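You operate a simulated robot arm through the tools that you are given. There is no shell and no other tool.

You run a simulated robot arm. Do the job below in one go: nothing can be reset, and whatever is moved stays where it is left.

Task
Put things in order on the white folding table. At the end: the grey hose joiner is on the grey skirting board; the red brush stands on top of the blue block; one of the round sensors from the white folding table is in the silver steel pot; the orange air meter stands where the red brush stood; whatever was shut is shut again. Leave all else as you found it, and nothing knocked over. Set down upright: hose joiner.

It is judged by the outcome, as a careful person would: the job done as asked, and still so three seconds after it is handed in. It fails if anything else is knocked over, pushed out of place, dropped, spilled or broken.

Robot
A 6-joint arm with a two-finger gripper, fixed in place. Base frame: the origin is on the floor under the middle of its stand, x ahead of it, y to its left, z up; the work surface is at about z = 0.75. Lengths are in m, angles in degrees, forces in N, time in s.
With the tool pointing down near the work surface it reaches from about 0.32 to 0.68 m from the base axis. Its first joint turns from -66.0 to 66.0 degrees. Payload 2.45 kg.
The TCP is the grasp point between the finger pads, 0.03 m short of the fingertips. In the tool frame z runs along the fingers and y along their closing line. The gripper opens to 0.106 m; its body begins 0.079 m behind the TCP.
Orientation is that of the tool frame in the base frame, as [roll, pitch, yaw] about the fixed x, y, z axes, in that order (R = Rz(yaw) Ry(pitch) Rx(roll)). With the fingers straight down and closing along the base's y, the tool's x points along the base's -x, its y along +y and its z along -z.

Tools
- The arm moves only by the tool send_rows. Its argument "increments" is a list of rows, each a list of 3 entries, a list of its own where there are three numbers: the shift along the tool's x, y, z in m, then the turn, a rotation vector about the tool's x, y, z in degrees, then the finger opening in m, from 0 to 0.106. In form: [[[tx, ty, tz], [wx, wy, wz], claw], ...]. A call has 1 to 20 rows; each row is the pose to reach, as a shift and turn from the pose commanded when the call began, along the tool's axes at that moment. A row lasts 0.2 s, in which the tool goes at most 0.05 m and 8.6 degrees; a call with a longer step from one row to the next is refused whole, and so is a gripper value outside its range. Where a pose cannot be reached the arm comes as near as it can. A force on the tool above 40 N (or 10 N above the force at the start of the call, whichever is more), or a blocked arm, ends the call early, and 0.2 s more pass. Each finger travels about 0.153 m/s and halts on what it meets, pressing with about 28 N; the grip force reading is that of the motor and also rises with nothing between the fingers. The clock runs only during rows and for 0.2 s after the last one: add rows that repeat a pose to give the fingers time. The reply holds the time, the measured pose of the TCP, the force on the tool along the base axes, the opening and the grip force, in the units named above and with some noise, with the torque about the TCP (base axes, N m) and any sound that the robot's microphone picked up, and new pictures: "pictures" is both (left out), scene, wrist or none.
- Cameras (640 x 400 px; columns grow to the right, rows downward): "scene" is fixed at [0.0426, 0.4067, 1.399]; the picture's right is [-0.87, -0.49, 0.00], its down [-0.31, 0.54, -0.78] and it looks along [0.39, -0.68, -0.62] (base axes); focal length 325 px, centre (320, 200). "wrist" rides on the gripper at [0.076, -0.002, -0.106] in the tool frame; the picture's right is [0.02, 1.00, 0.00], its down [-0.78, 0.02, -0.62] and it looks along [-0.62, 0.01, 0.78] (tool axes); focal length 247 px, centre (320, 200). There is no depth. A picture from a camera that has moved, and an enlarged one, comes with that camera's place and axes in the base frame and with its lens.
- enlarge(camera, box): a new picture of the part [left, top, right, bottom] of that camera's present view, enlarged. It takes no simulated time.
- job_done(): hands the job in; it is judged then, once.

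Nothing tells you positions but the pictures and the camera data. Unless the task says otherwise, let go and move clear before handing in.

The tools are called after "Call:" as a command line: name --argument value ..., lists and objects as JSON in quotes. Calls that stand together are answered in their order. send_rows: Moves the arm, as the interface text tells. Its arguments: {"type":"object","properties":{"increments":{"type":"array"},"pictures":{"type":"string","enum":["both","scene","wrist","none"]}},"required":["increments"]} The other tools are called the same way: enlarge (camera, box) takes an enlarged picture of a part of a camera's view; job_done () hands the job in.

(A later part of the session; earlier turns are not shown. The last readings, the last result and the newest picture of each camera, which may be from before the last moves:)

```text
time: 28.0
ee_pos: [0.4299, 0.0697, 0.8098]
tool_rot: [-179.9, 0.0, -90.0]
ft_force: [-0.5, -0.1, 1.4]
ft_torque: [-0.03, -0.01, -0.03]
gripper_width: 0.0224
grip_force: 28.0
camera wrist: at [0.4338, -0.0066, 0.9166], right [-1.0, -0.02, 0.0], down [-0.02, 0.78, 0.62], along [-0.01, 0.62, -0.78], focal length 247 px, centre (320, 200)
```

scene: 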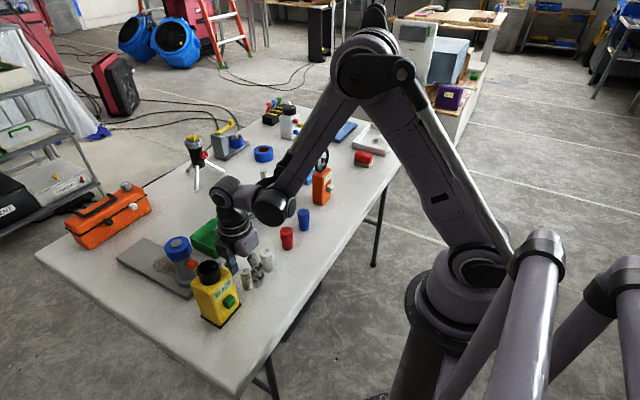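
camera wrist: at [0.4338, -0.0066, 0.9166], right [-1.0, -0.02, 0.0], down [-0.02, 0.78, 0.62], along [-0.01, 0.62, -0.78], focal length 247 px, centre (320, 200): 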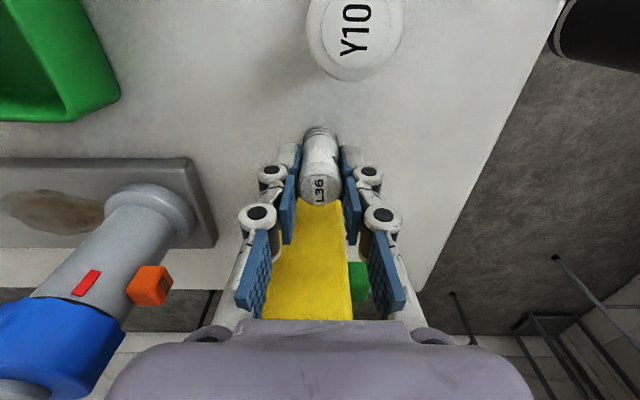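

The sensor is gripped. I'll lift it high, then carry it over to the pot while turning the wrist back.

Call:
send_rows --increments '[[[0, 0, -0.01], [0, 0, 0], 0.01], [[0, 0, -0.04], [0, 0, 0], 0.01], [[0, 0, -0.08], [0, 0, 0], 0.01], [[0, 0, -0.12], [0, 0, 0], 0.01], [[0, 0, -0.16], [0, 0, 0], 0.01], [[0, 0, -0.2], [0, 0, 0], 0.01], [[0.023, -0.01, -0.22], [0, 0, 7.5], 0.01], [[0.047, -0.02, -0.22], [0, 0, 15], 0.01], [[0.07, -0.03, -0.22], [0, 0, 22.5], 0.01], [[0.093, -0.041, -0.22], [0, 0, 30], 0.01], [[0.117, -0.051, -0.22], [0, 0, 37.5], 0.01], [[0.14, -0.061, -0.22], [0, 0, 45], 0.01], [[0.163, -0.071, -0.22], [0, 0, 52.5], 0.01], [[0.187, -0.081, -0.22], [0, 0, 60], 0.01], [[0.21, -0.091, -0.22], [0, 0, 67.5], 0.01], [[0.233, -0.101, -0.22], [0, 0, 75], 0.01], [[0.257, -0.111, -0.22], [0, 0, 82.5], 0.01], [[0.28, -0.122, -0.22], [0, 0, 90], 0.01], [[0.28, -0.122, -0.22], [0, 0, 90], 0.01]]'

Call:
enlarge --camera "wrist" --box '[200, 50, 440, 250]'

Call:
enlarge --camera "scene" --box '[160, 120, 400, 270]'

```text
time: 32.0
ee_pos: [0.552, -0.2107, 1.0305]
tool_rot: [180.0, 0.0, 179.9]
ft_force: [-0.2, 0.4, -0.9]
ft_torque: [-0.02, 0.0, 0.03]
gripper_width: 0.022
grip_force: 27.7
camera wrist: at [0.4774, -0.2117, 1.1373], right [-0.02, 1.0, 0.0], down [0.78, 0.02, 0.62], along [0.62, 0.01, -0.78], focal length 247 px, centre (320, 200)
```

scene: 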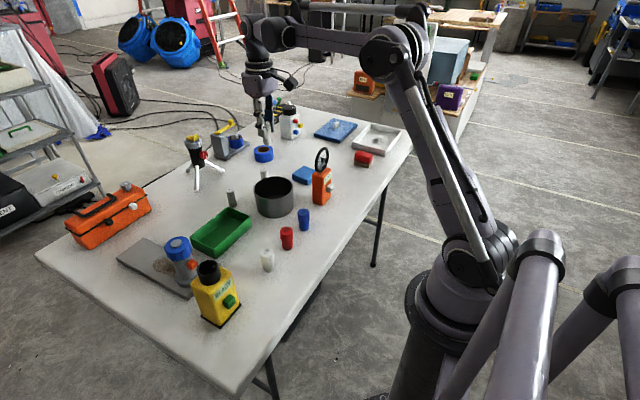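
wrist: 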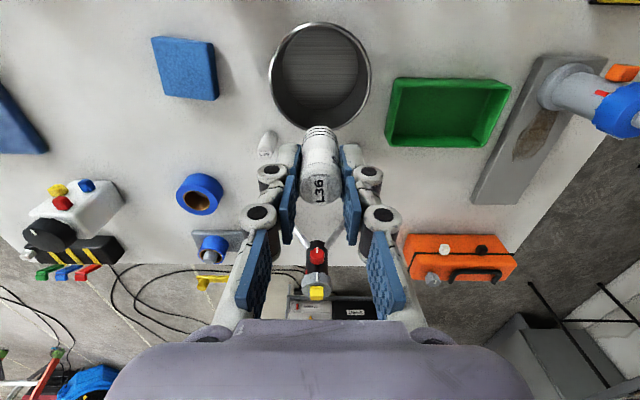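

```text
2.00 times, centred on (320, 150) of wrist
camera zoom: at [0.4774, -0.2117, 1.1373], right [-0.02, 1.0, 0.0], down [0.78, 0.02, 0.62], along [0.62, 0.01, -0.78], focal length 494 px, centre (320, 300)
```

zoom: 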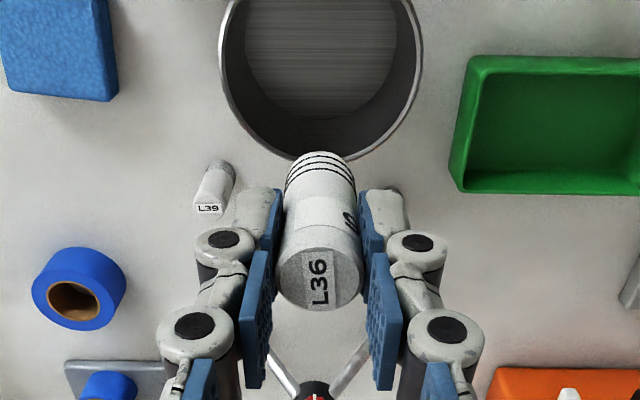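

```text
2.67 times, centred on (280, 195) of scene
camera zoom: at [0.0427, 0.4066, 1.399], right [-0.87, -0.49, 0.0], down [-0.31, 0.54, -0.78], along [0.39, -0.68, -0.62], focal length 867 px, centre (427, 213)
```

zoom: 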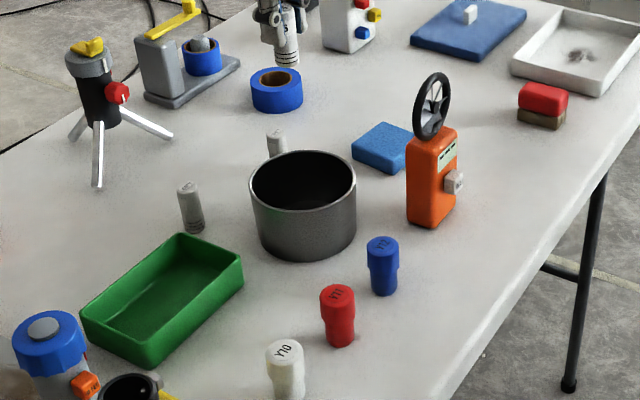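

The pot's centre is at about (0.551, -0.208), right under the tool, and its rim is near z = 0.815. I'll lower the sensor in slowly until it touches the floor of the pot.

Call:
send_rows --increments '[[[0, 0.001, 0.03], [0, 0, 0], 0.01], [[0, 0.001, 0.06], [0, 0, 0], 0.01], [[0, 0.001, 0.09], [0, 0, 0], 0.01], [[0, 0.001, 0.12], [0, 0, 0], 0.01], [[0, 0.001, 0.145], [0, 0, 0], 0.01], [[0, 0.001, 0.165], [0, 0, 0], 0.01], [[0, 0.001, 0.18], [0, 0, 0], 0.01], [[0, 0.001, 0.19], [0, 0, 0], 0.01], [[0, 0.001, 0.19], [0, 0, 0], 0.01]]'

Call:
enlarge --camera "scene" --box '[200, 130, 360, 230]'

```text
time: 34.0
ee_pos: [0.5533, -0.2089, 0.8396]
tool_rot: [-180.0, 0.1, -179.9]
ft_force: [-0.1, -0.1, -0.2]
ft_torque: [0.01, 0.03, 0.04]
gripper_width: 0.0225
grip_force: 27.8
camera wrist: at [0.478, -0.2107, 0.9465], right [-0.02, 1.0, 0.0], down [0.78, 0.02, 0.62], along [0.62, 0.01, -0.78], focal length 247 px, centre (320, 200)
```

scene: 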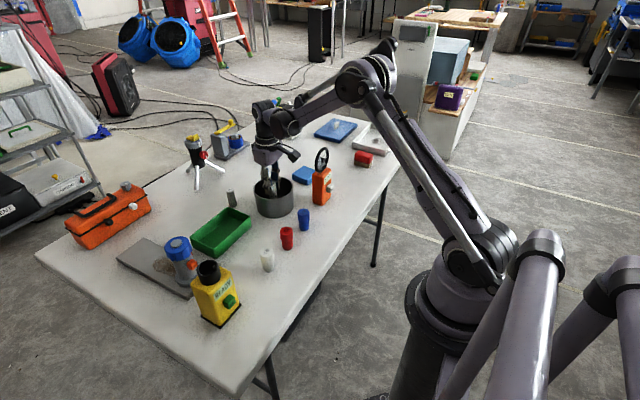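
wrist: 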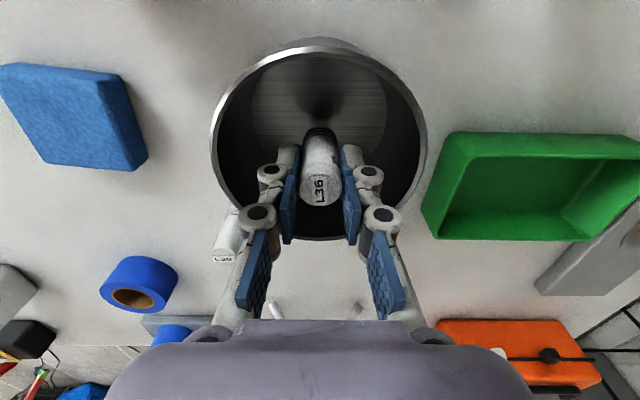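

```text
4.00 times, centred on (280, 180) of scene
camera zoom: at [0.0426, 0.4067, 1.399], right [-0.87, -0.49, 0.0], down [-0.31, 0.54, -0.78], along [0.39, -0.68, -0.62], focal length 1301 px, centre (480, 280)
```

zoom: 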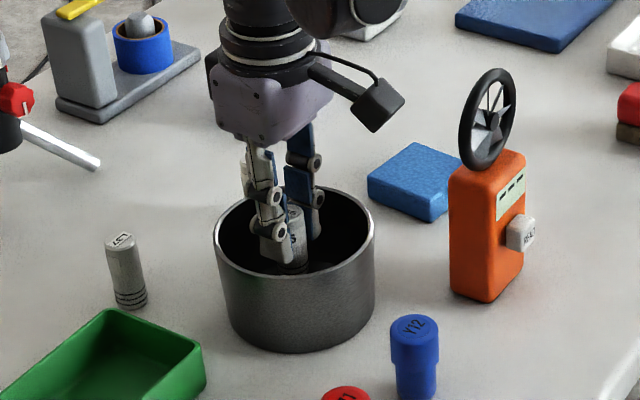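

Call:
send_rows --increments '[[[0, 0, 0.006], [0, 0, 0], 0.01], [[0, 0, 0.012], [0, 0, 0], 0.01], [[0, 0, 0.016], [0, 0, 0], 0.01], [[0, 0, 0.018], [0, 0, 0], 0.01], [[0, 0, 0.02], [0, 0, 0], 0.01], [[0, 0, 0.02], [0, 0, 0], 0.01]]' --pictures "none"

```text
time: 35.4
ee_pos: [0.5539, -0.2098, 0.8197]
tool_rot: [180.0, 0.0, -180.0]
ft_force: [0.0, 0.2, -0.5]
ft_torque: [-0.01, -0.02, -0.04]
gripper_width: 0.0224
grip_force: 28.1
```

Call:
send_rows --increments '[[[0, 0, 0.001], [0, 0, 0], 0.01], [[0, 0, 0.002], [0, 0, 0], 0.01], [[0, 0, 0.003], [0, 0, 0], 0.01], [[0, 0, 0.003], [0, 0, 0], 0.01]]' --pictures "none"

```text
time: 36.4
ee_pos: [0.552, -0.21, 0.8147]
tool_rot: [180.0, 0.1, -180.0]
ft_force: [-0.3, 0.1, 0.2]
ft_torque: [0.02, -0.01, 0.02]
gripper_width: 0.0222
grip_force: 27.3
```

Call:
send_rows --increments '[[[0, 0, 0.001], [0, 0, 0], 0.01], [[0, 0, 0.002], [0, 0, 0], 0.01], [[0, 0, 0.003], [0, 0, 0], 0.01], [[0, 0, 0.003], [0, 0, 0], 0.01]]' --pictures "none"

```text
time: 37.4
ee_pos: [0.5526, -0.2104, 0.8123]
tool_rot: [-180.0, -0.1, -180.0]
ft_force: [-0.1, -0.6, 9.7]
ft_torque: [-0.05, 0.03, -0.03]
gripper_width: 0.022
grip_force: 28.4
```

The sensor is touching the pot floor. I'll open just enough to free it, then rise straight out.

Call:
send_rows --increments '[[[0, 0, 0], [0, 0, 0], 0.02], [[0, 0, 0], [0, 0, 0], 0.026], [[0, 0, 0], [0, 0, 0], 0.034], [[0, 0, 0], [0, 0, 0], 0.042], [[0, 0, 0], [0, 0, 0], 0.042], [[0, 0, -0.01], [0, 0, 0], 0.042], [[0, 0, -0.03], [0, 0, 0], 0.042], [[0, 0, -0.06], [0, 0, 0], 0.042], [[0, 0, -0.09], [0, 0, 0], 0.042], [[0, 0, -0.13], [0, 0, 0], 0.042], [[0, 0, -0.17], [0, 0, 0], 0.06], [[0, 0, -0.21], [0, 0, 0], 0.08], [[0, 0, -0.23], [0, 0, 0], 0.106], [[0, 0, -0.23], [0, 0, 0], 0.106]]'

Call:
enlarge --camera "wrist" --box '[120, 0, 440, 200]'

```text
time: 40.4
ee_pos: [0.5536, -0.2102, 1.0432]
tool_rot: [180.0, 0.0, -179.9]
ft_force: [0.5, 0.0, 0.1]
ft_torque: [0.01, 0.0, -0.03]
gripper_width: 0.1059
grip_force: 0.1
camera wrist: at [0.4784, -0.2115, 1.151], right [-0.02, 1.0, 0.0], down [0.78, 0.02, 0.62], along [0.62, 0.01, -0.78], focal length 247 px, centre (320, 200)
```

scene: 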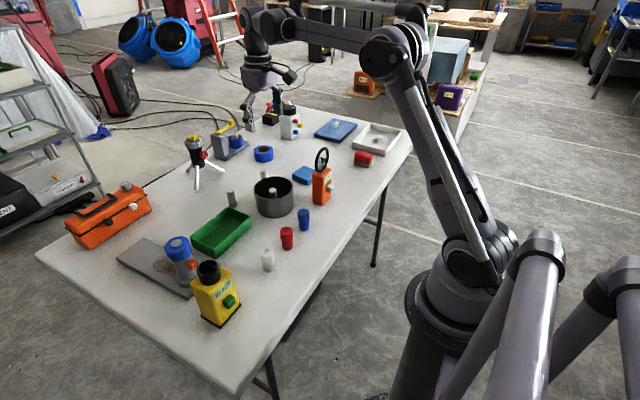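
wrist: 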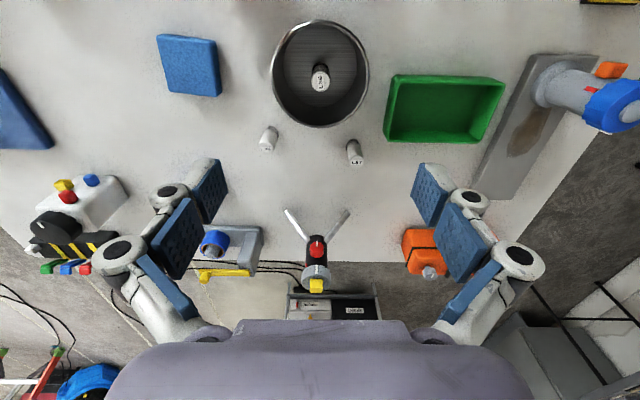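

```text
2.00 times, centred on (280, 100) of wrist
camera zoom: at [0.4784, -0.2115, 1.151], right [-0.02, 1.0, 0.0], down [0.78, 0.02, 0.62], along [0.62, 0.01, -0.78], focal length 494 px, centre (400, 400)
```

zoom: 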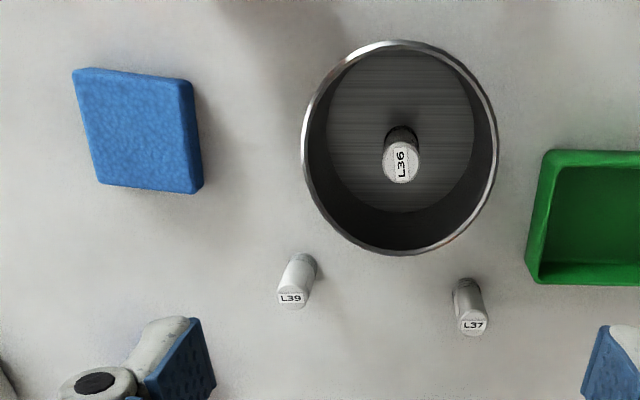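

The sensor stands in the pot. Now I'll measure the blue block precisely, and then the brush.

Call:
enlarge --camera "wrist" --box '[140, 20, 240, 110]'

Call:
enlarge --camera "scene" --box '[280, 150, 390, 215]'

```text
4.44 times, centred on (190, 65) of wrist
camera zoom: at [0.4784, -0.2115, 1.151], right [-0.02, 1.0, 0.0], down [0.78, 0.02, 0.62], along [0.62, 0.01, -0.78], focal length 1098 px, centre (898, 800)
```

zoom: 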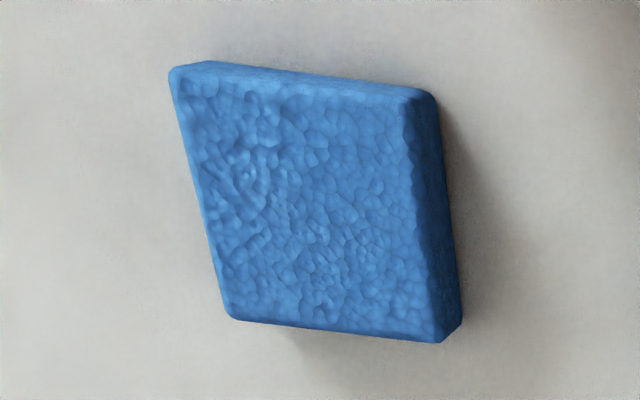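

```text
5.82 times, centred on (335, 182) of scene
camera zoom: at [0.0426, 0.4067, 1.399], right [-0.87, -0.49, 0.0], down [-0.31, 0.54, -0.78], along [0.39, -0.68, -0.62], focal length 1892 px, centre (233, 302)
```

zoom: 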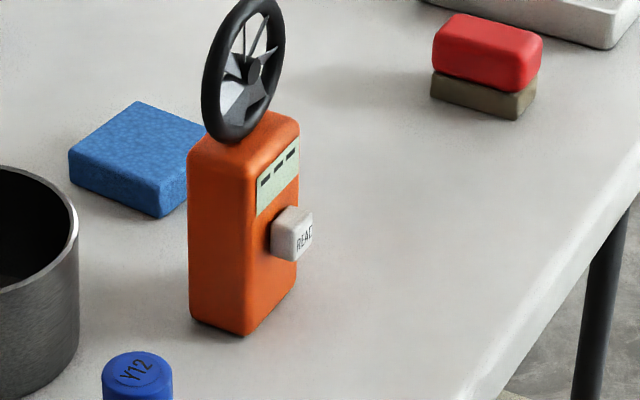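

The block top is about 0.067 m square, centred near (0.555, -0.390) with a yaw of about -7°. Next I'll move over the brush with the fingers set to close along x and take a close look.

Call:
send_rows --increments '[[[0.012, -0.022, 0.001], [0, 0, 7.5], 0.106], [[0.023, -0.043, 0.002], [0, 0, 15], 0.106], [[0.035, -0.065, 0.003], [0, 0, 22.5], 0.106], [[0.047, -0.087, 0.004], [0, 0, 30], 0.106], [[0.058, -0.108, 0.005], [0, 0, 37.5], 0.106], [[0.07, -0.13, 0.006], [0, 0, 45], 0.106], [[0.082, -0.152, 0.007], [0, 0, 52.5], 0.106], [[0.093, -0.173, 0.008], [0, 0, 60], 0.106], [[0.105, -0.195, 0.009], [0, 0, 67.5], 0.106], [[0.117, -0.217, 0.01], [0, 0, 75], 0.106], [[0.128, -0.238, 0.011], [0, 0, 82.5], 0.106], [[0.14, -0.26, 0.013], [0, 0, 90], 0.106], [[0.14, -0.26, 0.013], [0, 0, 90], 0.106]]'

Call:
enlarge --camera "wrist" --box '[260, 80, 420, 180]'

```text
time: 43.2
ee_pos: [0.4139, -0.4692, 1.0293]
tool_rot: [-180.0, 0.0, 90.0]
ft_force: [-0.3, 0.3, 0.0]
ft_torque: [0.0, 0.0, -0.01]
gripper_width: 0.1064
grip_force: 0.1
camera wrist: at [0.413, -0.3929, 1.1375], right [1.0, 0.02, 0.0], down [0.01, -0.78, 0.62], along [0.01, -0.62, -0.78], focal length 247 px, centre (320, 200)
```

scene: 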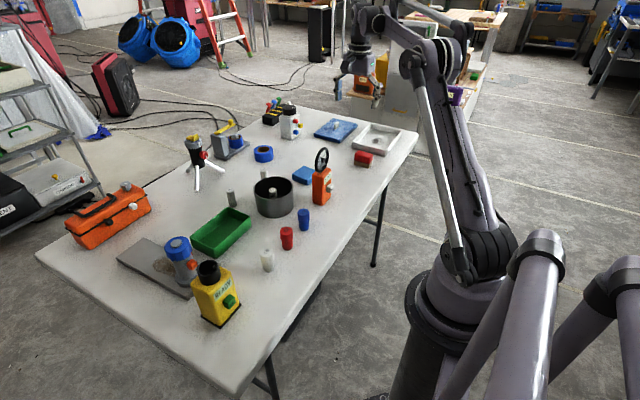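
wrist: 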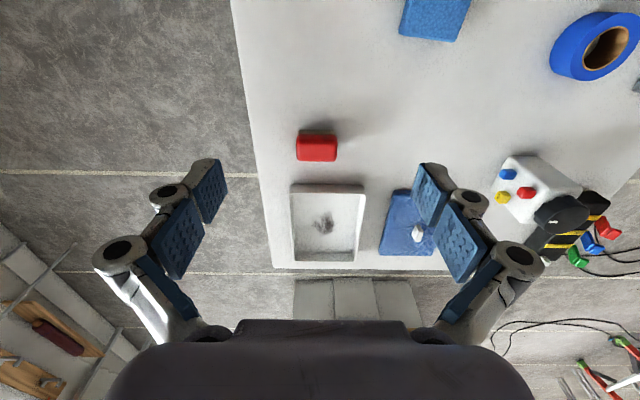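

```text
4.00 times, centred on (340, 130) of wrist
camera zoom: at [0.413, -0.3929, 1.1375], right [1.0, 0.02, 0.0], down [0.01, -0.78, 0.62], along [0.01, -0.62, -0.78], focal length 988 px, centre (240, 480)
```

zoom: 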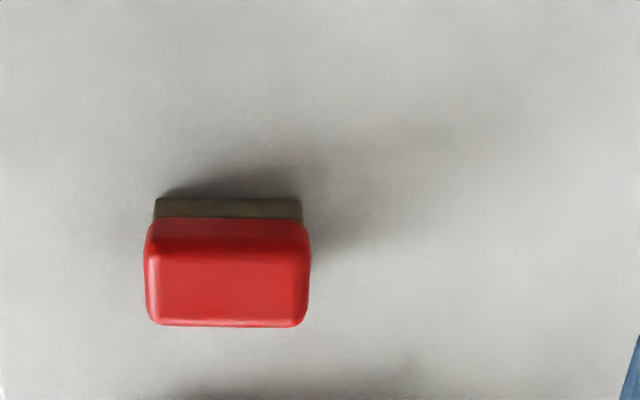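

The brush is at about (0.412, -0.569), aligned with x and about 0.053 m tall, with the red part 0.062 m wide. It's slightly past the straight-down reach, so I'll tilt the tool 20° outward, keeping the closing line along x, and hover over it.

Call:
send_rows --increments '[[[0, 0, 0], [0, -5, 0], 0.106], [[0, 0, 0], [0, -10, 0], 0.106], [[0, 0, 0], [0, -15, 0], 0.106], [[0, 0, 0], [0, -20, 0], 0.106], [[0, 0, 0], [0, -20, 0], 0.106]]' --pictures "none"

```text
time: 44.4
ee_pos: [0.4126, -0.4695, 1.03]
tool_rot: [-180.0, 20.1, 89.9]
ft_force: [0.0, -1.2, -0.1]
ft_torque: [-0.01, -0.04, 0.0]
gripper_width: 0.1059
grip_force: 0.0
```

Call:
send_rows --increments '[[[-0.008, 0, 0.026], [0, 0, 0], 0.106], [[-0.0165, 0, 0.052], [0, 0, 0], 0.106], [[-0.025, -0.001, 0.078], [0, 0, 0], 0.106], [[-0.033, -0.001, 0.104], [0, 0, 0], 0.106], [[-0.041, -0.001, 0.13], [0, 0, 0], 0.106], [[-0.0495, -0.001, 0.1564], [0, 0, 0], 0.106], [[-0.0495, -0.001, 0.1564], [0, 0, 0], 0.106]]'

Call:
enlarge --camera "wrist" --box '[220, 60, 420, 220]'

```text
time: 46.0
ee_pos: [0.4121, -0.5701, 0.9004]
tool_rot: [180.0, 20.0, 89.9]
ft_force: [-0.4, -0.7, -0.1]
ft_torque: [-0.01, 0.0, 0.01]
gripper_width: 0.1058
grip_force: 0.0
camera wrist: at [0.4119, -0.4611, 0.9755], right [1.0, 0.02, -0.01], down [0.02, -0.52, 0.85], along [0.01, -0.85, -0.52], focal length 247 px, centre (320, 200)
```

scene: 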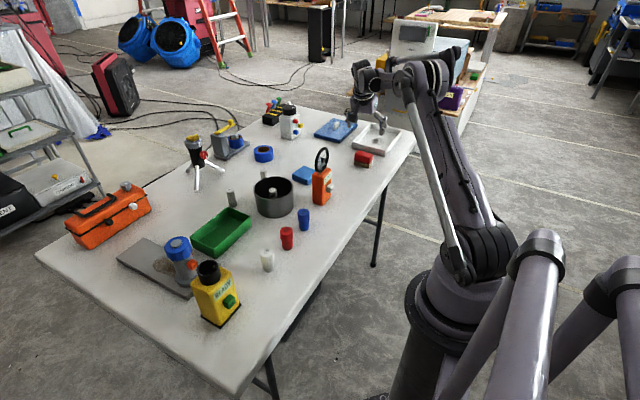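
wrist: 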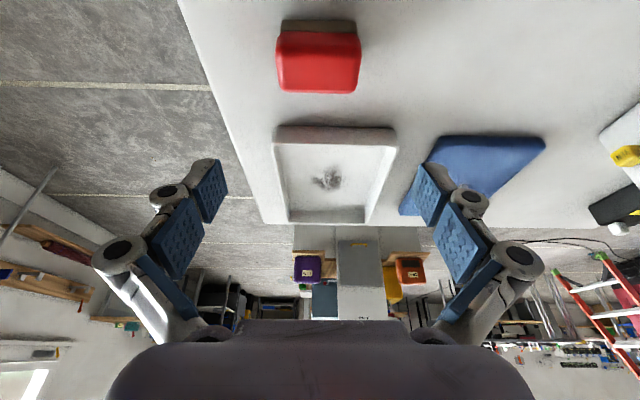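

```text
2.50 times, centred on (320, 140) of wrist
camera zoom: at [0.4119, -0.4611, 0.9755], right [1.0, 0.02, -0.01], down [0.02, -0.52, 0.85], along [0.01, -0.85, -0.52], focal length 617 px, centre (320, 350)
```

zoom: 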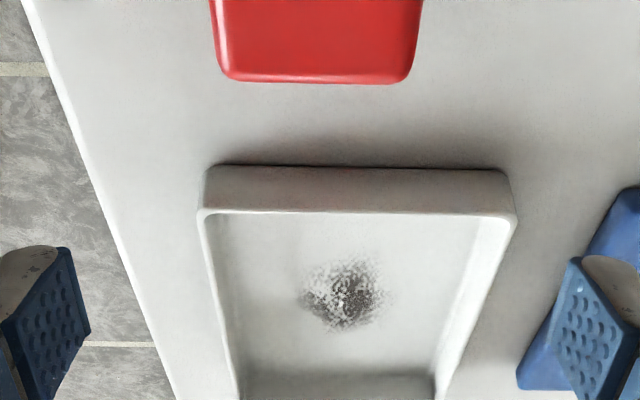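

The pose was reached exactly. The brush is centred at x ≈ 0.410. I'll go down so the pads cover the red part and the tips stay above the table.

Call:
send_rows --increments '[[[0.009, -0.001, 0.0247], [0, 0, 0], 0.106], [[0.0185, -0.002, 0.0494], [0, 0, 0], 0.106], [[0.0277, -0.002, 0.074], [0, 0, 0], 0.106], [[0.0333, -0.002, 0.089], [0, 0, 0], 0.106], [[0.037, -0.002, 0.0988], [0, 0, 0], 0.106], [[0.037, -0.002, 0.0988], [0, 0, 0], 0.106]]'

Call:
enlarge --camera "scene" --box '[310, 110, 420, 190]'

```text
time: 47.4
ee_pos: [0.4096, -0.5672, 0.7937]
tool_rot: [180.0, 20.0, 90.0]
ft_force: [0.4, -0.4, 0.5]
ft_torque: [-0.04, 0.0, 0.02]
gripper_width: 0.106
grip_force: 0.1
camera wrist: at [0.4099, -0.4594, 0.869], right [1.0, 0.02, -0.01], down [0.02, -0.52, 0.85], along [0.01, -0.85, -0.52], focal length 247 px, centre (320, 200)
```

scene: 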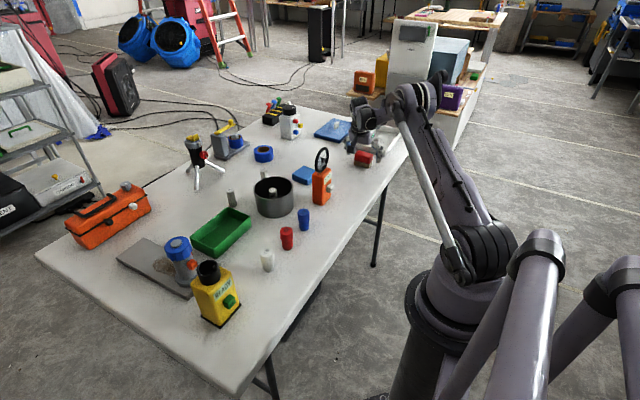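
wrist: 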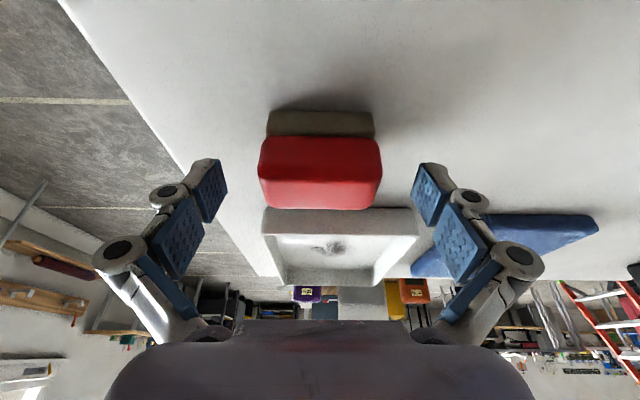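

```text
5.00 times, centred on (365, 150) of scene
camera zoom: at [0.0426, 0.4067, 1.399], right [-0.87, -0.49, 0.0], down [-0.31, 0.54, -0.78], along [0.39, -0.68, -0.62], focal length 1626 px, centre (95, 450)
```

zoom: 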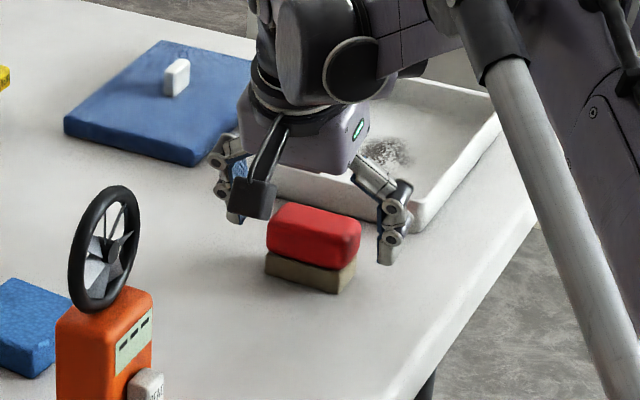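

The brush sits centred and square between the pads. I'll close on it.

Call:
send_rows --increments '[[[0, 0, 0], [0, 0, 0], 0.09], [[0, 0, 0], [0, 0, 0], 0.075], [[0, 0, 0], [0, 0, 0], 0.06], [[0, 0, 0], [0, 0, 0], 0.045], [[0, 0, 0], [0, 0, 0], 0.045]]'

```text
time: 48.6
ee_pos: [0.4098, -0.5678, 0.7948]
tool_rot: [180.0, 20.0, 90.1]
ft_force: [-0.5, 0.1, 1.5]
ft_torque: [-0.03, 0.08, 0.0]
gripper_width: 0.0637
grip_force: 28.0
camera wrist: at [0.4099, -0.4594, 0.8694], right [1.0, 0.02, -0.01], down [0.02, -0.52, 0.85], along [0.01, -0.85, -0.52], focal length 247 px, centre (320, 200)
```

scene: 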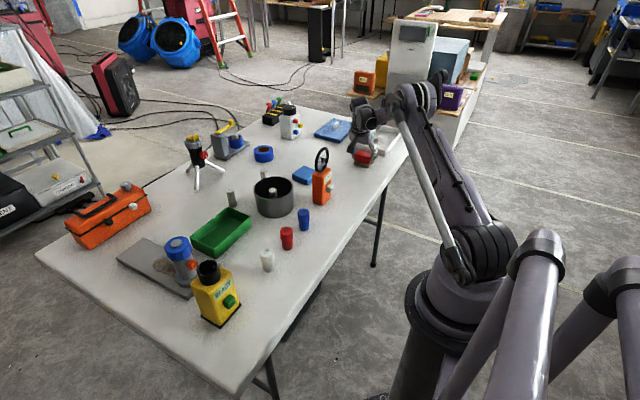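
wrist: 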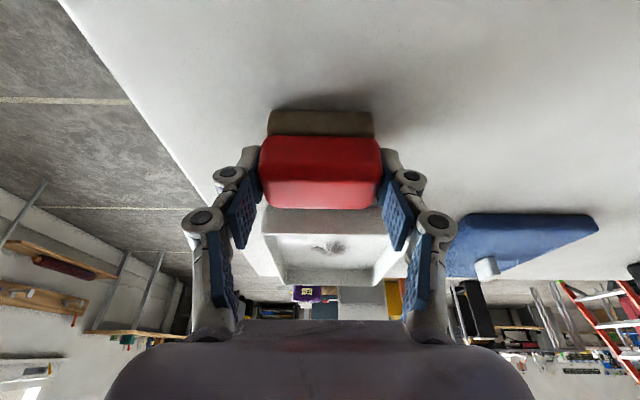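

The brush is held at 0.064 m. I'll lift it straight up, then carry it over the blue block and turn it -7° to match the block.

Call:
send_rows --increments '[[[-0.0034, 0, -0.0094], [0, 0, 0], 0.045], [[-0.0137, 0, -0.0376], [0, 0, 0], 0.045], [[-0.0274, 0, -0.0752], [0, 0, 0], 0.045], [[-0.041, 0, -0.1128], [0, 0, 0], 0.045], [[-0.0547, 0, -0.1504], [0, 0, 0], 0.045], [[-0.0684, 0, -0.188], [0, 0, 0], 0.045], [[-0.0444, 0.0207, -0.1967], [0.34, 0, 0.94], 0.045], [[-0.0203, 0.0414, -0.2055], [0.68, 0, 1.88], 0.045], [[0.0037, 0.0621, -0.2142], [1.02, 0, 2.82], 0.045], [[0.0277, 0.0829, -0.223], [1.37, 0, 3.76], 0.045], [[0.0518, 0.1036, -0.2317], [1.71, 0, 4.7], 0.045], [[0.0758, 0.1243, -0.2404], [2.05, 0, 5.64], 0.045], [[0.0998, 0.145, -0.2491], [2.39, 0, 6.58], 0.045], [[0.0998, 0.145, -0.2491], [2.39, 0, 6.58], 0.045]]'

Call:
enlarge --camera "wrist" --box '[200, 0, 460, 220]'

Call:
enlarge --camera "scene" --box '[240, 90, 400, 215]'

```text
time: 51.6
ee_pos: [0.555, -0.3882, 0.995]
tool_rot: [-179.9, 20.1, 82.9]
ft_force: [-0.1, -0.7, -0.2]
ft_torque: [0.01, -0.02, 0.0]
gripper_width: 0.0632
grip_force: 28.1
camera wrist: at [0.5684, -0.2807, 1.0699], right [0.99, -0.1, -0.01], down [-0.05, -0.52, 0.85], along [-0.09, -0.85, -0.52], focal length 247 px, centre (320, 200)
```

scene: 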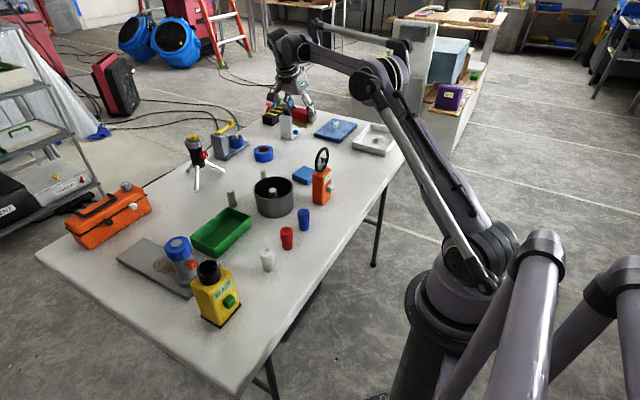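
wrist: 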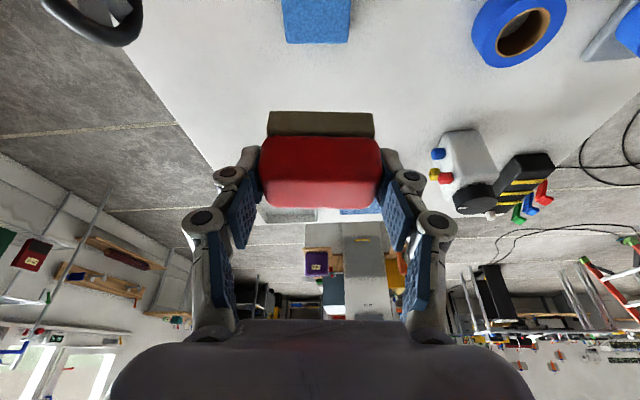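

```text
1.82 times, centred on (330, 110) of wrist
camera zoom: at [0.5684, -0.2807, 1.0699], right [0.99, -0.1, -0.01], down [-0.05, -0.52, 0.85], along [-0.09, -0.85, -0.52], focal length 449 px, centre (302, 364)
```

zoom: 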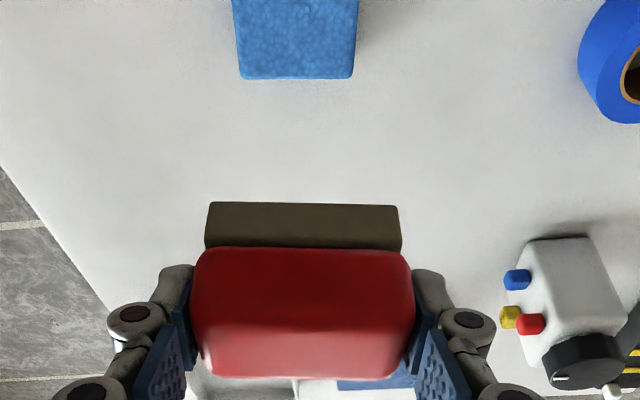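

```text
3.20 times, centred on (320, 152) of scene
camera zoom: at [0.0426, 0.4067, 1.399], right [-0.87, -0.49, 0.0], down [-0.31, 0.54, -0.78], along [0.39, -0.68, -0.62], focal length 1041 px, centre (320, 352)
```

zoom: 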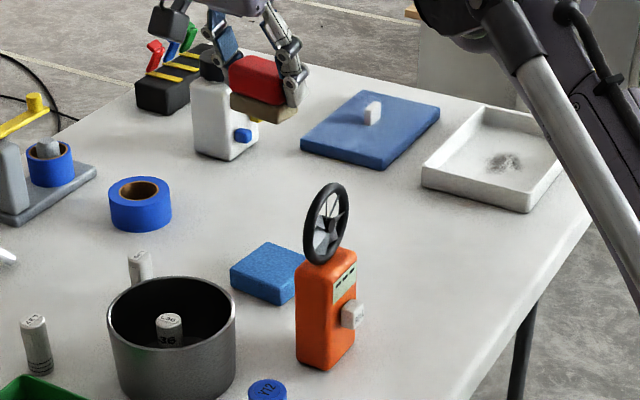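

The brush is level in the grip and about 4 mm off the block centre in x. I'll correct that and lower it close to the block.

Call:
send_rows --increments '[[[0.0103, -0.0041, 0.0282], [0, 0, 0], 0.045], [[0.0207, -0.0041, 0.0563], [0, 0, 0], 0.045], [[0.031, -0.0041, 0.0845], [0, 0, 0], 0.045], [[0.0415, -0.0041, 0.1126], [0, 0, 0], 0.045], [[0.0505, -0.0041, 0.137], [0, 0, 0], 0.045], [[0.0571, -0.0041, 0.1548], [0, 0, 0], 0.045], [[0.0571, -0.0041, 0.1548], [0, 0, 0], 0.045]]'

Call:
enlarge --camera "scene" --box '[260, 120, 370, 200]'

Call:
enlarge --camera "wrist" --box '[220, 60, 420, 220]'

```text
time: 53.2
ee_pos: [0.5515, -0.388, 0.8301]
tool_rot: [-180.0, 20.1, 82.9]
ft_force: [-0.6, -0.6, -1.1]
ft_torque: [-0.02, 0.02, -0.03]
gripper_width: 0.0632
grip_force: 28.0
camera wrist: at [0.5639, -0.28, 0.9046], right [0.99, -0.1, -0.01], down [-0.05, -0.52, 0.85], along [-0.09, -0.85, -0.52], focal length 247 px, centre (320, 200)
```

scene: 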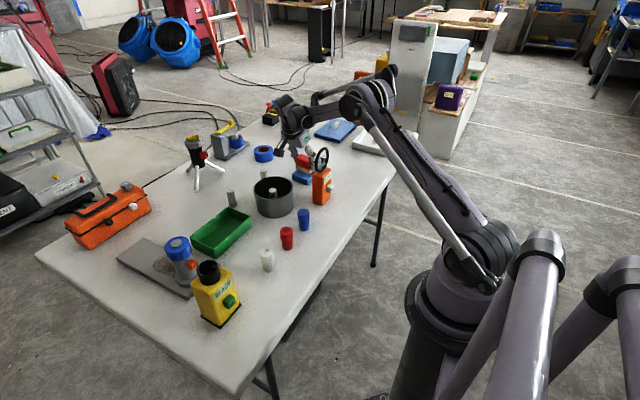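
wrist: 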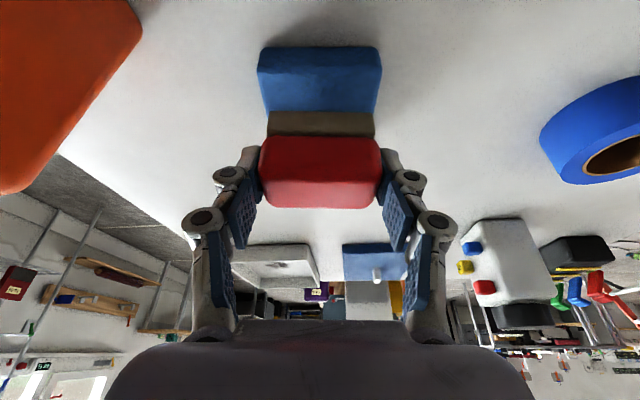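

```text
5.00 times, centred on (315, 160) of scene
camera zoom: at [0.0426, 0.4066, 1.399], right [-0.87, -0.49, 0.0], down [-0.31, 0.54, -0.78], along [0.39, -0.68, -0.62], focal length 1626 px, centre (345, 400)
```

zoom: 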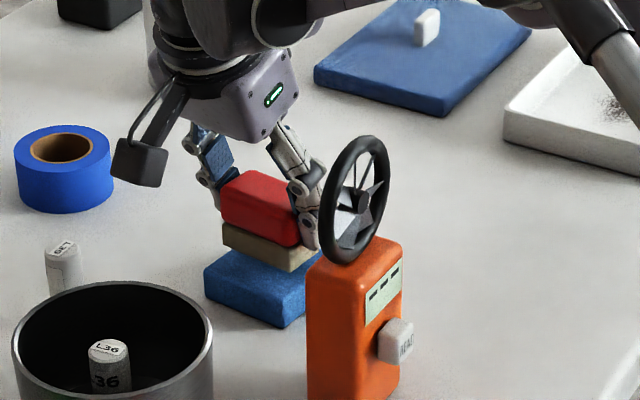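

```text
2.50 times, centred on (320, 140) of wrist
camera zoom: at [0.5639, -0.28, 0.9046], right [0.99, -0.1, -0.01], down [-0.05, -0.52, 0.85], along [-0.09, -0.85, -0.52], focal length 617 px, centre (320, 350)
```

zoom: 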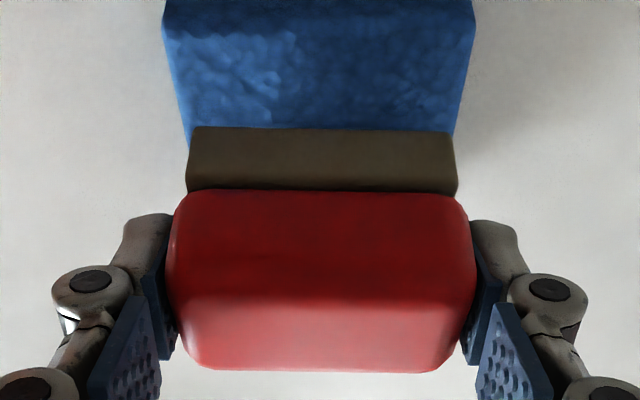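

The brush is centred on the block with even margins. I'll lower it the last centimetre and feel for contact.

Call:
send_rows --increments '[[[0.0014, 0, 0.0038], [0, 0, 0], 0.045], [[0.0024, 0, 0.0066], [0, 0, 0], 0.045], [[0.0034, 0, 0.0094], [0, 0, 0], 0.045], [[0.0034, 0, 0.0094], [0, 0, 0], 0.045]]' --pictures "none"

```text
time: 54.2
ee_pos: [0.5512, -0.3884, 0.8187]
tool_rot: [-179.9, 20.0, 82.9]
ft_force: [-0.2, -0.4, -0.9]
ft_torque: [-0.04, 0.0, 0.0]
gripper_width: 0.0631
grip_force: 28.0
```

Call:
send_rows --increments '[[[0.0003, 0, 0.0009], [0, 0, 0], 0.045], [[0.0007, 0, 0.0019], [0, 0, 0], 0.045], [[0.001, 0, 0.0028], [0, 0, 0], 0.045], [[0.001, 0, 0.0028], [0, 0, 0], 0.045]]' --pictures "none"

```text
time: 55.2
ee_pos: [0.5506, -0.3879, 0.818]
tool_rot: [179.8, 20.1, 82.9]
ft_force: [1.9, -0.2, 21.3]
ft_torque: [-0.17, -0.09, 0.01]
gripper_width: 0.0633
grip_force: 28.1
```

It is touching the block. I'll ease off a little, open slowly and look.

Call:
send_rows --increments '[[[-0.0004, 0, -0.0011], [0, 0, 0], 0.045], [[-0.0004, 0, -0.0011], [0, 0, 0], 0.058], [[-0.0004, 0, -0.0011], [0, 0, 0], 0.066], [[-0.0004, 0, -0.0011], [0, 0, 0], 0.074], [[-0.0004, 0, -0.0011], [0, 0, 0], 0.084], [[-0.0004, 0, -0.0011], [0, 0, 0], 0.09], [[-0.0004, 0, -0.0011], [0, 0, 0], 0.09]]'

Call:
enlarge --camera "scene" --box '[260, 120, 370, 200]'

```text
time: 56.8
ee_pos: [0.5512, -0.3871, 0.8176]
tool_rot: [180.0, 20.0, 83.0]
ft_force: [-0.7, -0.1, -0.2]
ft_torque: [-0.02, 0.03, 0.02]
gripper_width: 0.0902
grip_force: 0.1
camera wrist: at [0.5638, -0.28, 0.8931], right [0.99, -0.1, -0.01], down [-0.05, -0.52, 0.85], along [-0.09, -0.85, -0.52], focal length 247 px, centre (320, 200)
```

scene: 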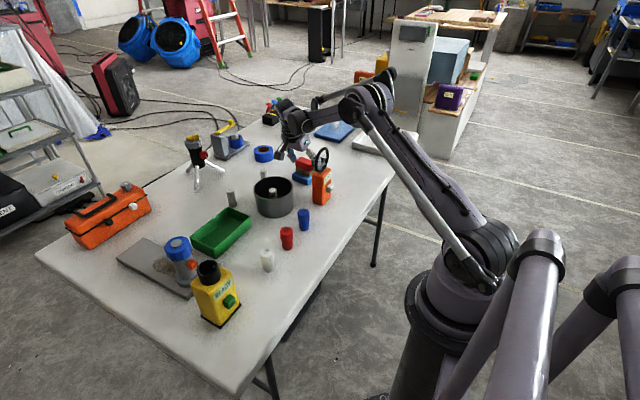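
wrist: 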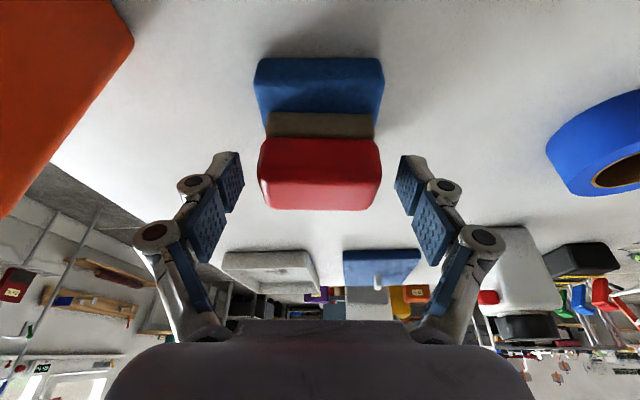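

```text
5.00 times, centred on (315, 160) of scene
camera zoom: at [0.0426, 0.4067, 1.399], right [-0.87, -0.49, 0.0], down [-0.31, 0.54, -0.78], along [0.39, -0.68, -0.62], focal length 1626 px, centre (345, 400)
```

zoom: 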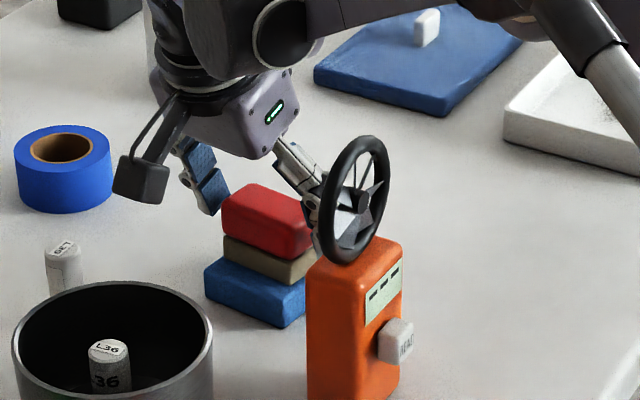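

The brush stands on the block. I'll retreat straight up.

Call:
send_rows --increments '[[[-0.0069, 0, -0.0188], [0, 0, 0], 0.09], [[-0.0172, 0, -0.047], [0, 0, 0], 0.09], [[-0.0309, 0, -0.0845], [0, 0, 0], 0.09], [[-0.0447, 0, -0.122], [0, 0, 0], 0.09], [[-0.0584, 0, -0.1596], [0, 0, 0], 0.09], [[-0.0687, 0, -0.1878], [0, 0, 0], 0.09], [[-0.0687, 0, -0.1878], [0, 0, 0], 0.106]]'

Call:
enlarge --camera "scene" --box '[260, 120, 400, 220]'

```text
time: 58.4
ee_pos: [0.5528, -0.3881, 1.0189]
tool_rot: [-180.0, 19.9, 83.0]
ft_force: [-0.3, 0.0, 0.6]
ft_torque: [0.0, 0.0, 0.01]
gripper_width: 0.1059
grip_force: 0.0
camera wrist: at [0.5649, -0.2804, 1.0933], right [0.99, -0.1, -0.01], down [-0.05, -0.52, 0.85], along [-0.09, -0.85, -0.52], focal length 247 px, centre (320, 200)
```

scene: 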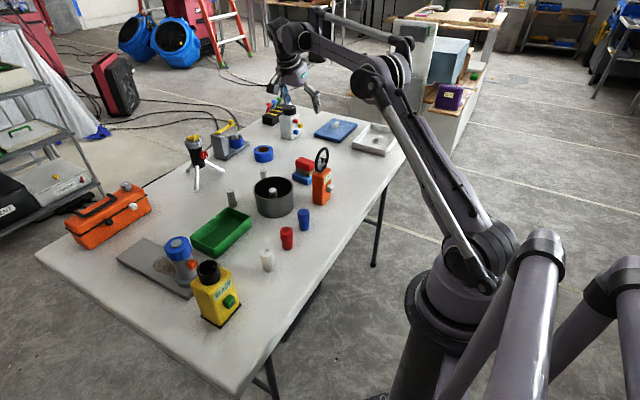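
wrist: 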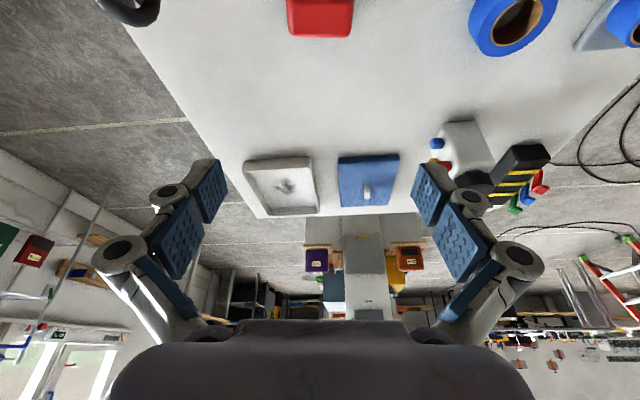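

```text
4.00 times, centred on (330, 170) of scene
camera zoom: at [0.0426, 0.4067, 1.399], right [-0.87, -0.49, 0.0], down [-0.31, 0.54, -0.78], along [0.39, -0.68, -0.62], focal length 1301 px, centre (280, 320)
```

zoom: 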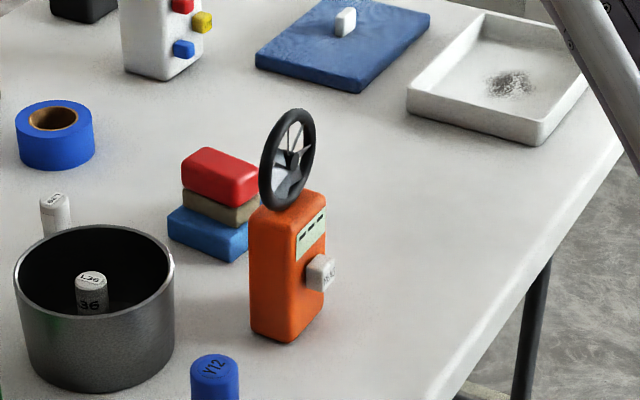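

The brush is stable on the block. Now for the air meter: I'll untilt and swing round to view it from the -x side.

Call:
send_rows --increments '[[[-0.0026, 0, -0.007], [0, 5, 0], 0.106], [[-0.0052, 0, -0.0141], [0, 10, 0], 0.106], [[-0.0077, 0, -0.0211], [0, 15, 0], 0.106], [[-0.0103, 0, -0.0282], [0, 20, 0], 0.106], [[-0.0103, 0, -0.0282], [0, 20, 0], 0.106]]' --pictures "none"

Call:
send_rows --increments '[[[0.0045, -0.0132, 0.0007], [0, 0, -7.46], 0.106], [[0.009, -0.0264, 0.0014], [0, 0, -14.92], 0.106], [[0.0135, -0.0396, 0.0021], [0, 0, -22.38], 0.106], [[0.018, -0.0528, 0.0028], [0, 0, -29.84], 0.106], [[0.0224, -0.066, 0.0035], [0, 0, -37.3], 0.106], [[0.0269, -0.0792, 0.0042], [0, 0, -44.76], 0.106], [[0.0314, -0.0924, 0.0048], [0, 0, -52.22], 0.106], [[0.0359, -0.1056, 0.0055], [0, 0, -59.68], 0.106], [[0.0404, -0.1188, 0.0062], [0, 0, -67.14], 0.106], [[0.0449, -0.132, 0.007], [0, 0, -74.6], 0.106], [[0.0494, -0.1452, 0.0076], [0, 0, -82.06], 0.106], [[0.0538, -0.1584, 0.0083], [0, 0, -89.52], 0.106], [[0.0583, -0.1715, 0.009], [0, 0, -97], 0.106], [[0.0583, -0.1715, 0.009], [0, 0, -97], 0.106]]'

Call:
enlarge --camera "wrist" --box '[220, 0, 420, 200]'

```text
time: 59.6
ee_pos: [0.536, -0.3778, 1.0408]
tool_rot: [-179.9, -0.1, 83.0]
ft_force: [-0.9, -0.4, 0.6]
ft_torque: [-0.06, -0.01, 0.02]
gripper_width: 0.1062
grip_force: 0.0
out of reach, approached as far as the arm can: row 3, 4, 5
```

```text
time: 62.6
ee_pos: [0.372, -0.2998, 1.0318]
tool_rot: [-180.0, 0.0, -179.9]
ft_force: [0.0, 0.0, -0.2]
ft_torque: [-0.01, 0.03, 0.03]
gripper_width: 0.1061
grip_force: 0.1
camera wrist: at [0.2979, -0.3001, 1.1391], right [-0.02, 1.0, 0.0], down [0.78, 0.02, 0.62], along [0.62, 0.01, -0.78], focal length 247 px, centre (320, 200)
```

scene: 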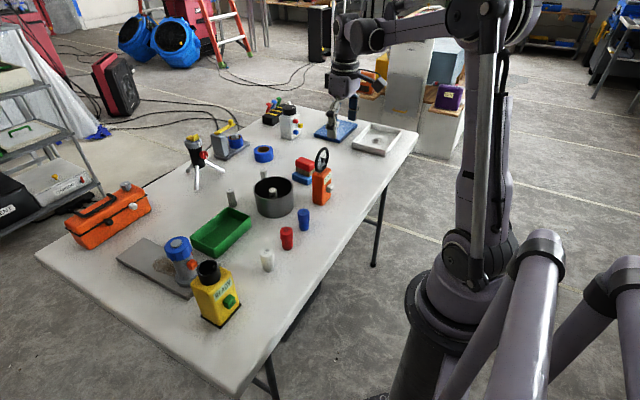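
wrist: 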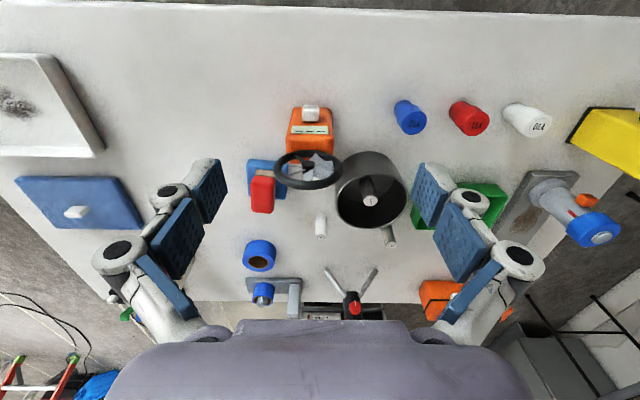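

```text
2.00 times, centred on (320, 100) of wrist
camera zoom: at [0.2979, -0.3001, 1.1391], right [-0.02, 1.0, 0.0], down [0.78, 0.02, 0.62], along [0.62, 0.01, -0.78], focal length 494 px, centre (320, 400)
```

zoom: 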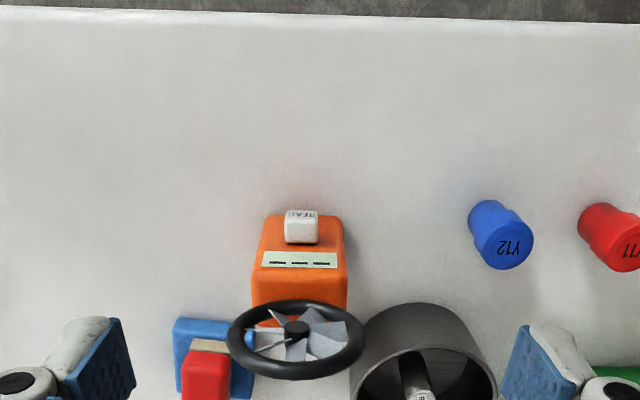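

The meter is square to the axes, centred at (0.446, -0.311) and 0.058 m wide in y, with the READ button facing -x and the vane above 0.857. I'll tilt the tool 50° so the fingers reach in from the -x side below the vane, either side of the button.

Call:
send_rows --increments '[[[0.003, -0.0015, 0.003], [0, -7.15, 0], 0.106], [[0.006, -0.003, 0.006], [0, -14.3, 0], 0.106], [[0.009, -0.0045, 0.009], [0, -21.45, 0], 0.106], [[0.012, -0.006, 0.012], [0, -28.6, 0], 0.106], [[0.015, -0.0075, 0.015], [0, -35.75, 0], 0.106], [[0.018, -0.009, 0.018], [0, -42.9, 0], 0.106], [[0.022, -0.011, 0.022], [0, -50, 0], 0.106], [[0.022, -0.011, 0.022], [0, -50, 0], 0.106]]'

```text
time: 64.4
ee_pos: [0.3505, -0.3098, 1.0083]
tool_rot: [-180.0, 50.1, -180.0]
ft_force: [0.1, -0.4, -0.1]
ft_torque: [-0.04, 0.05, -0.03]
gripper_width: 0.1058
grip_force: 0.1
camera wrist: at [0.2216, -0.3115, 1.0198], right [-0.01, 1.0, -0.02], down [0.03, 0.02, 1.0], along [1.0, 0.01, -0.03], focal length 247 px, centre (320, 200)
```

scene: 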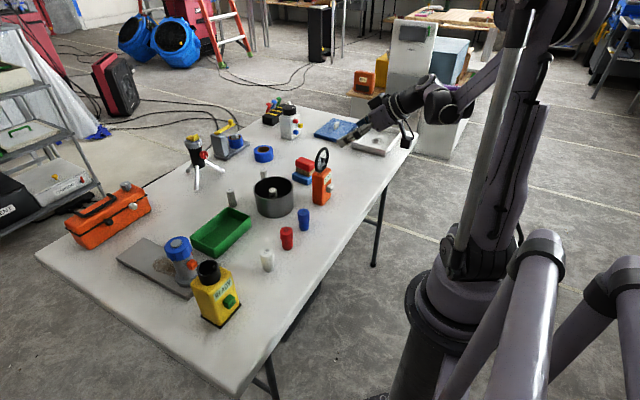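
wrist: 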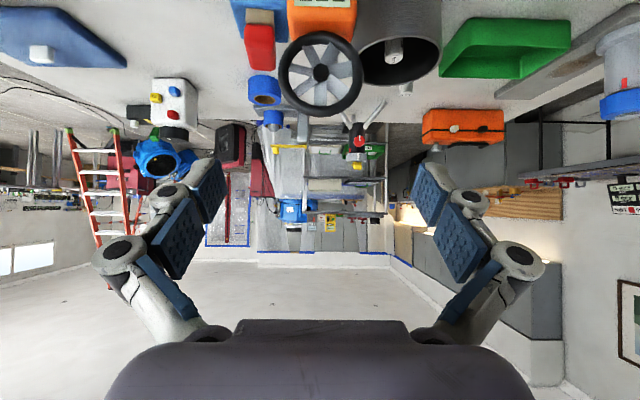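

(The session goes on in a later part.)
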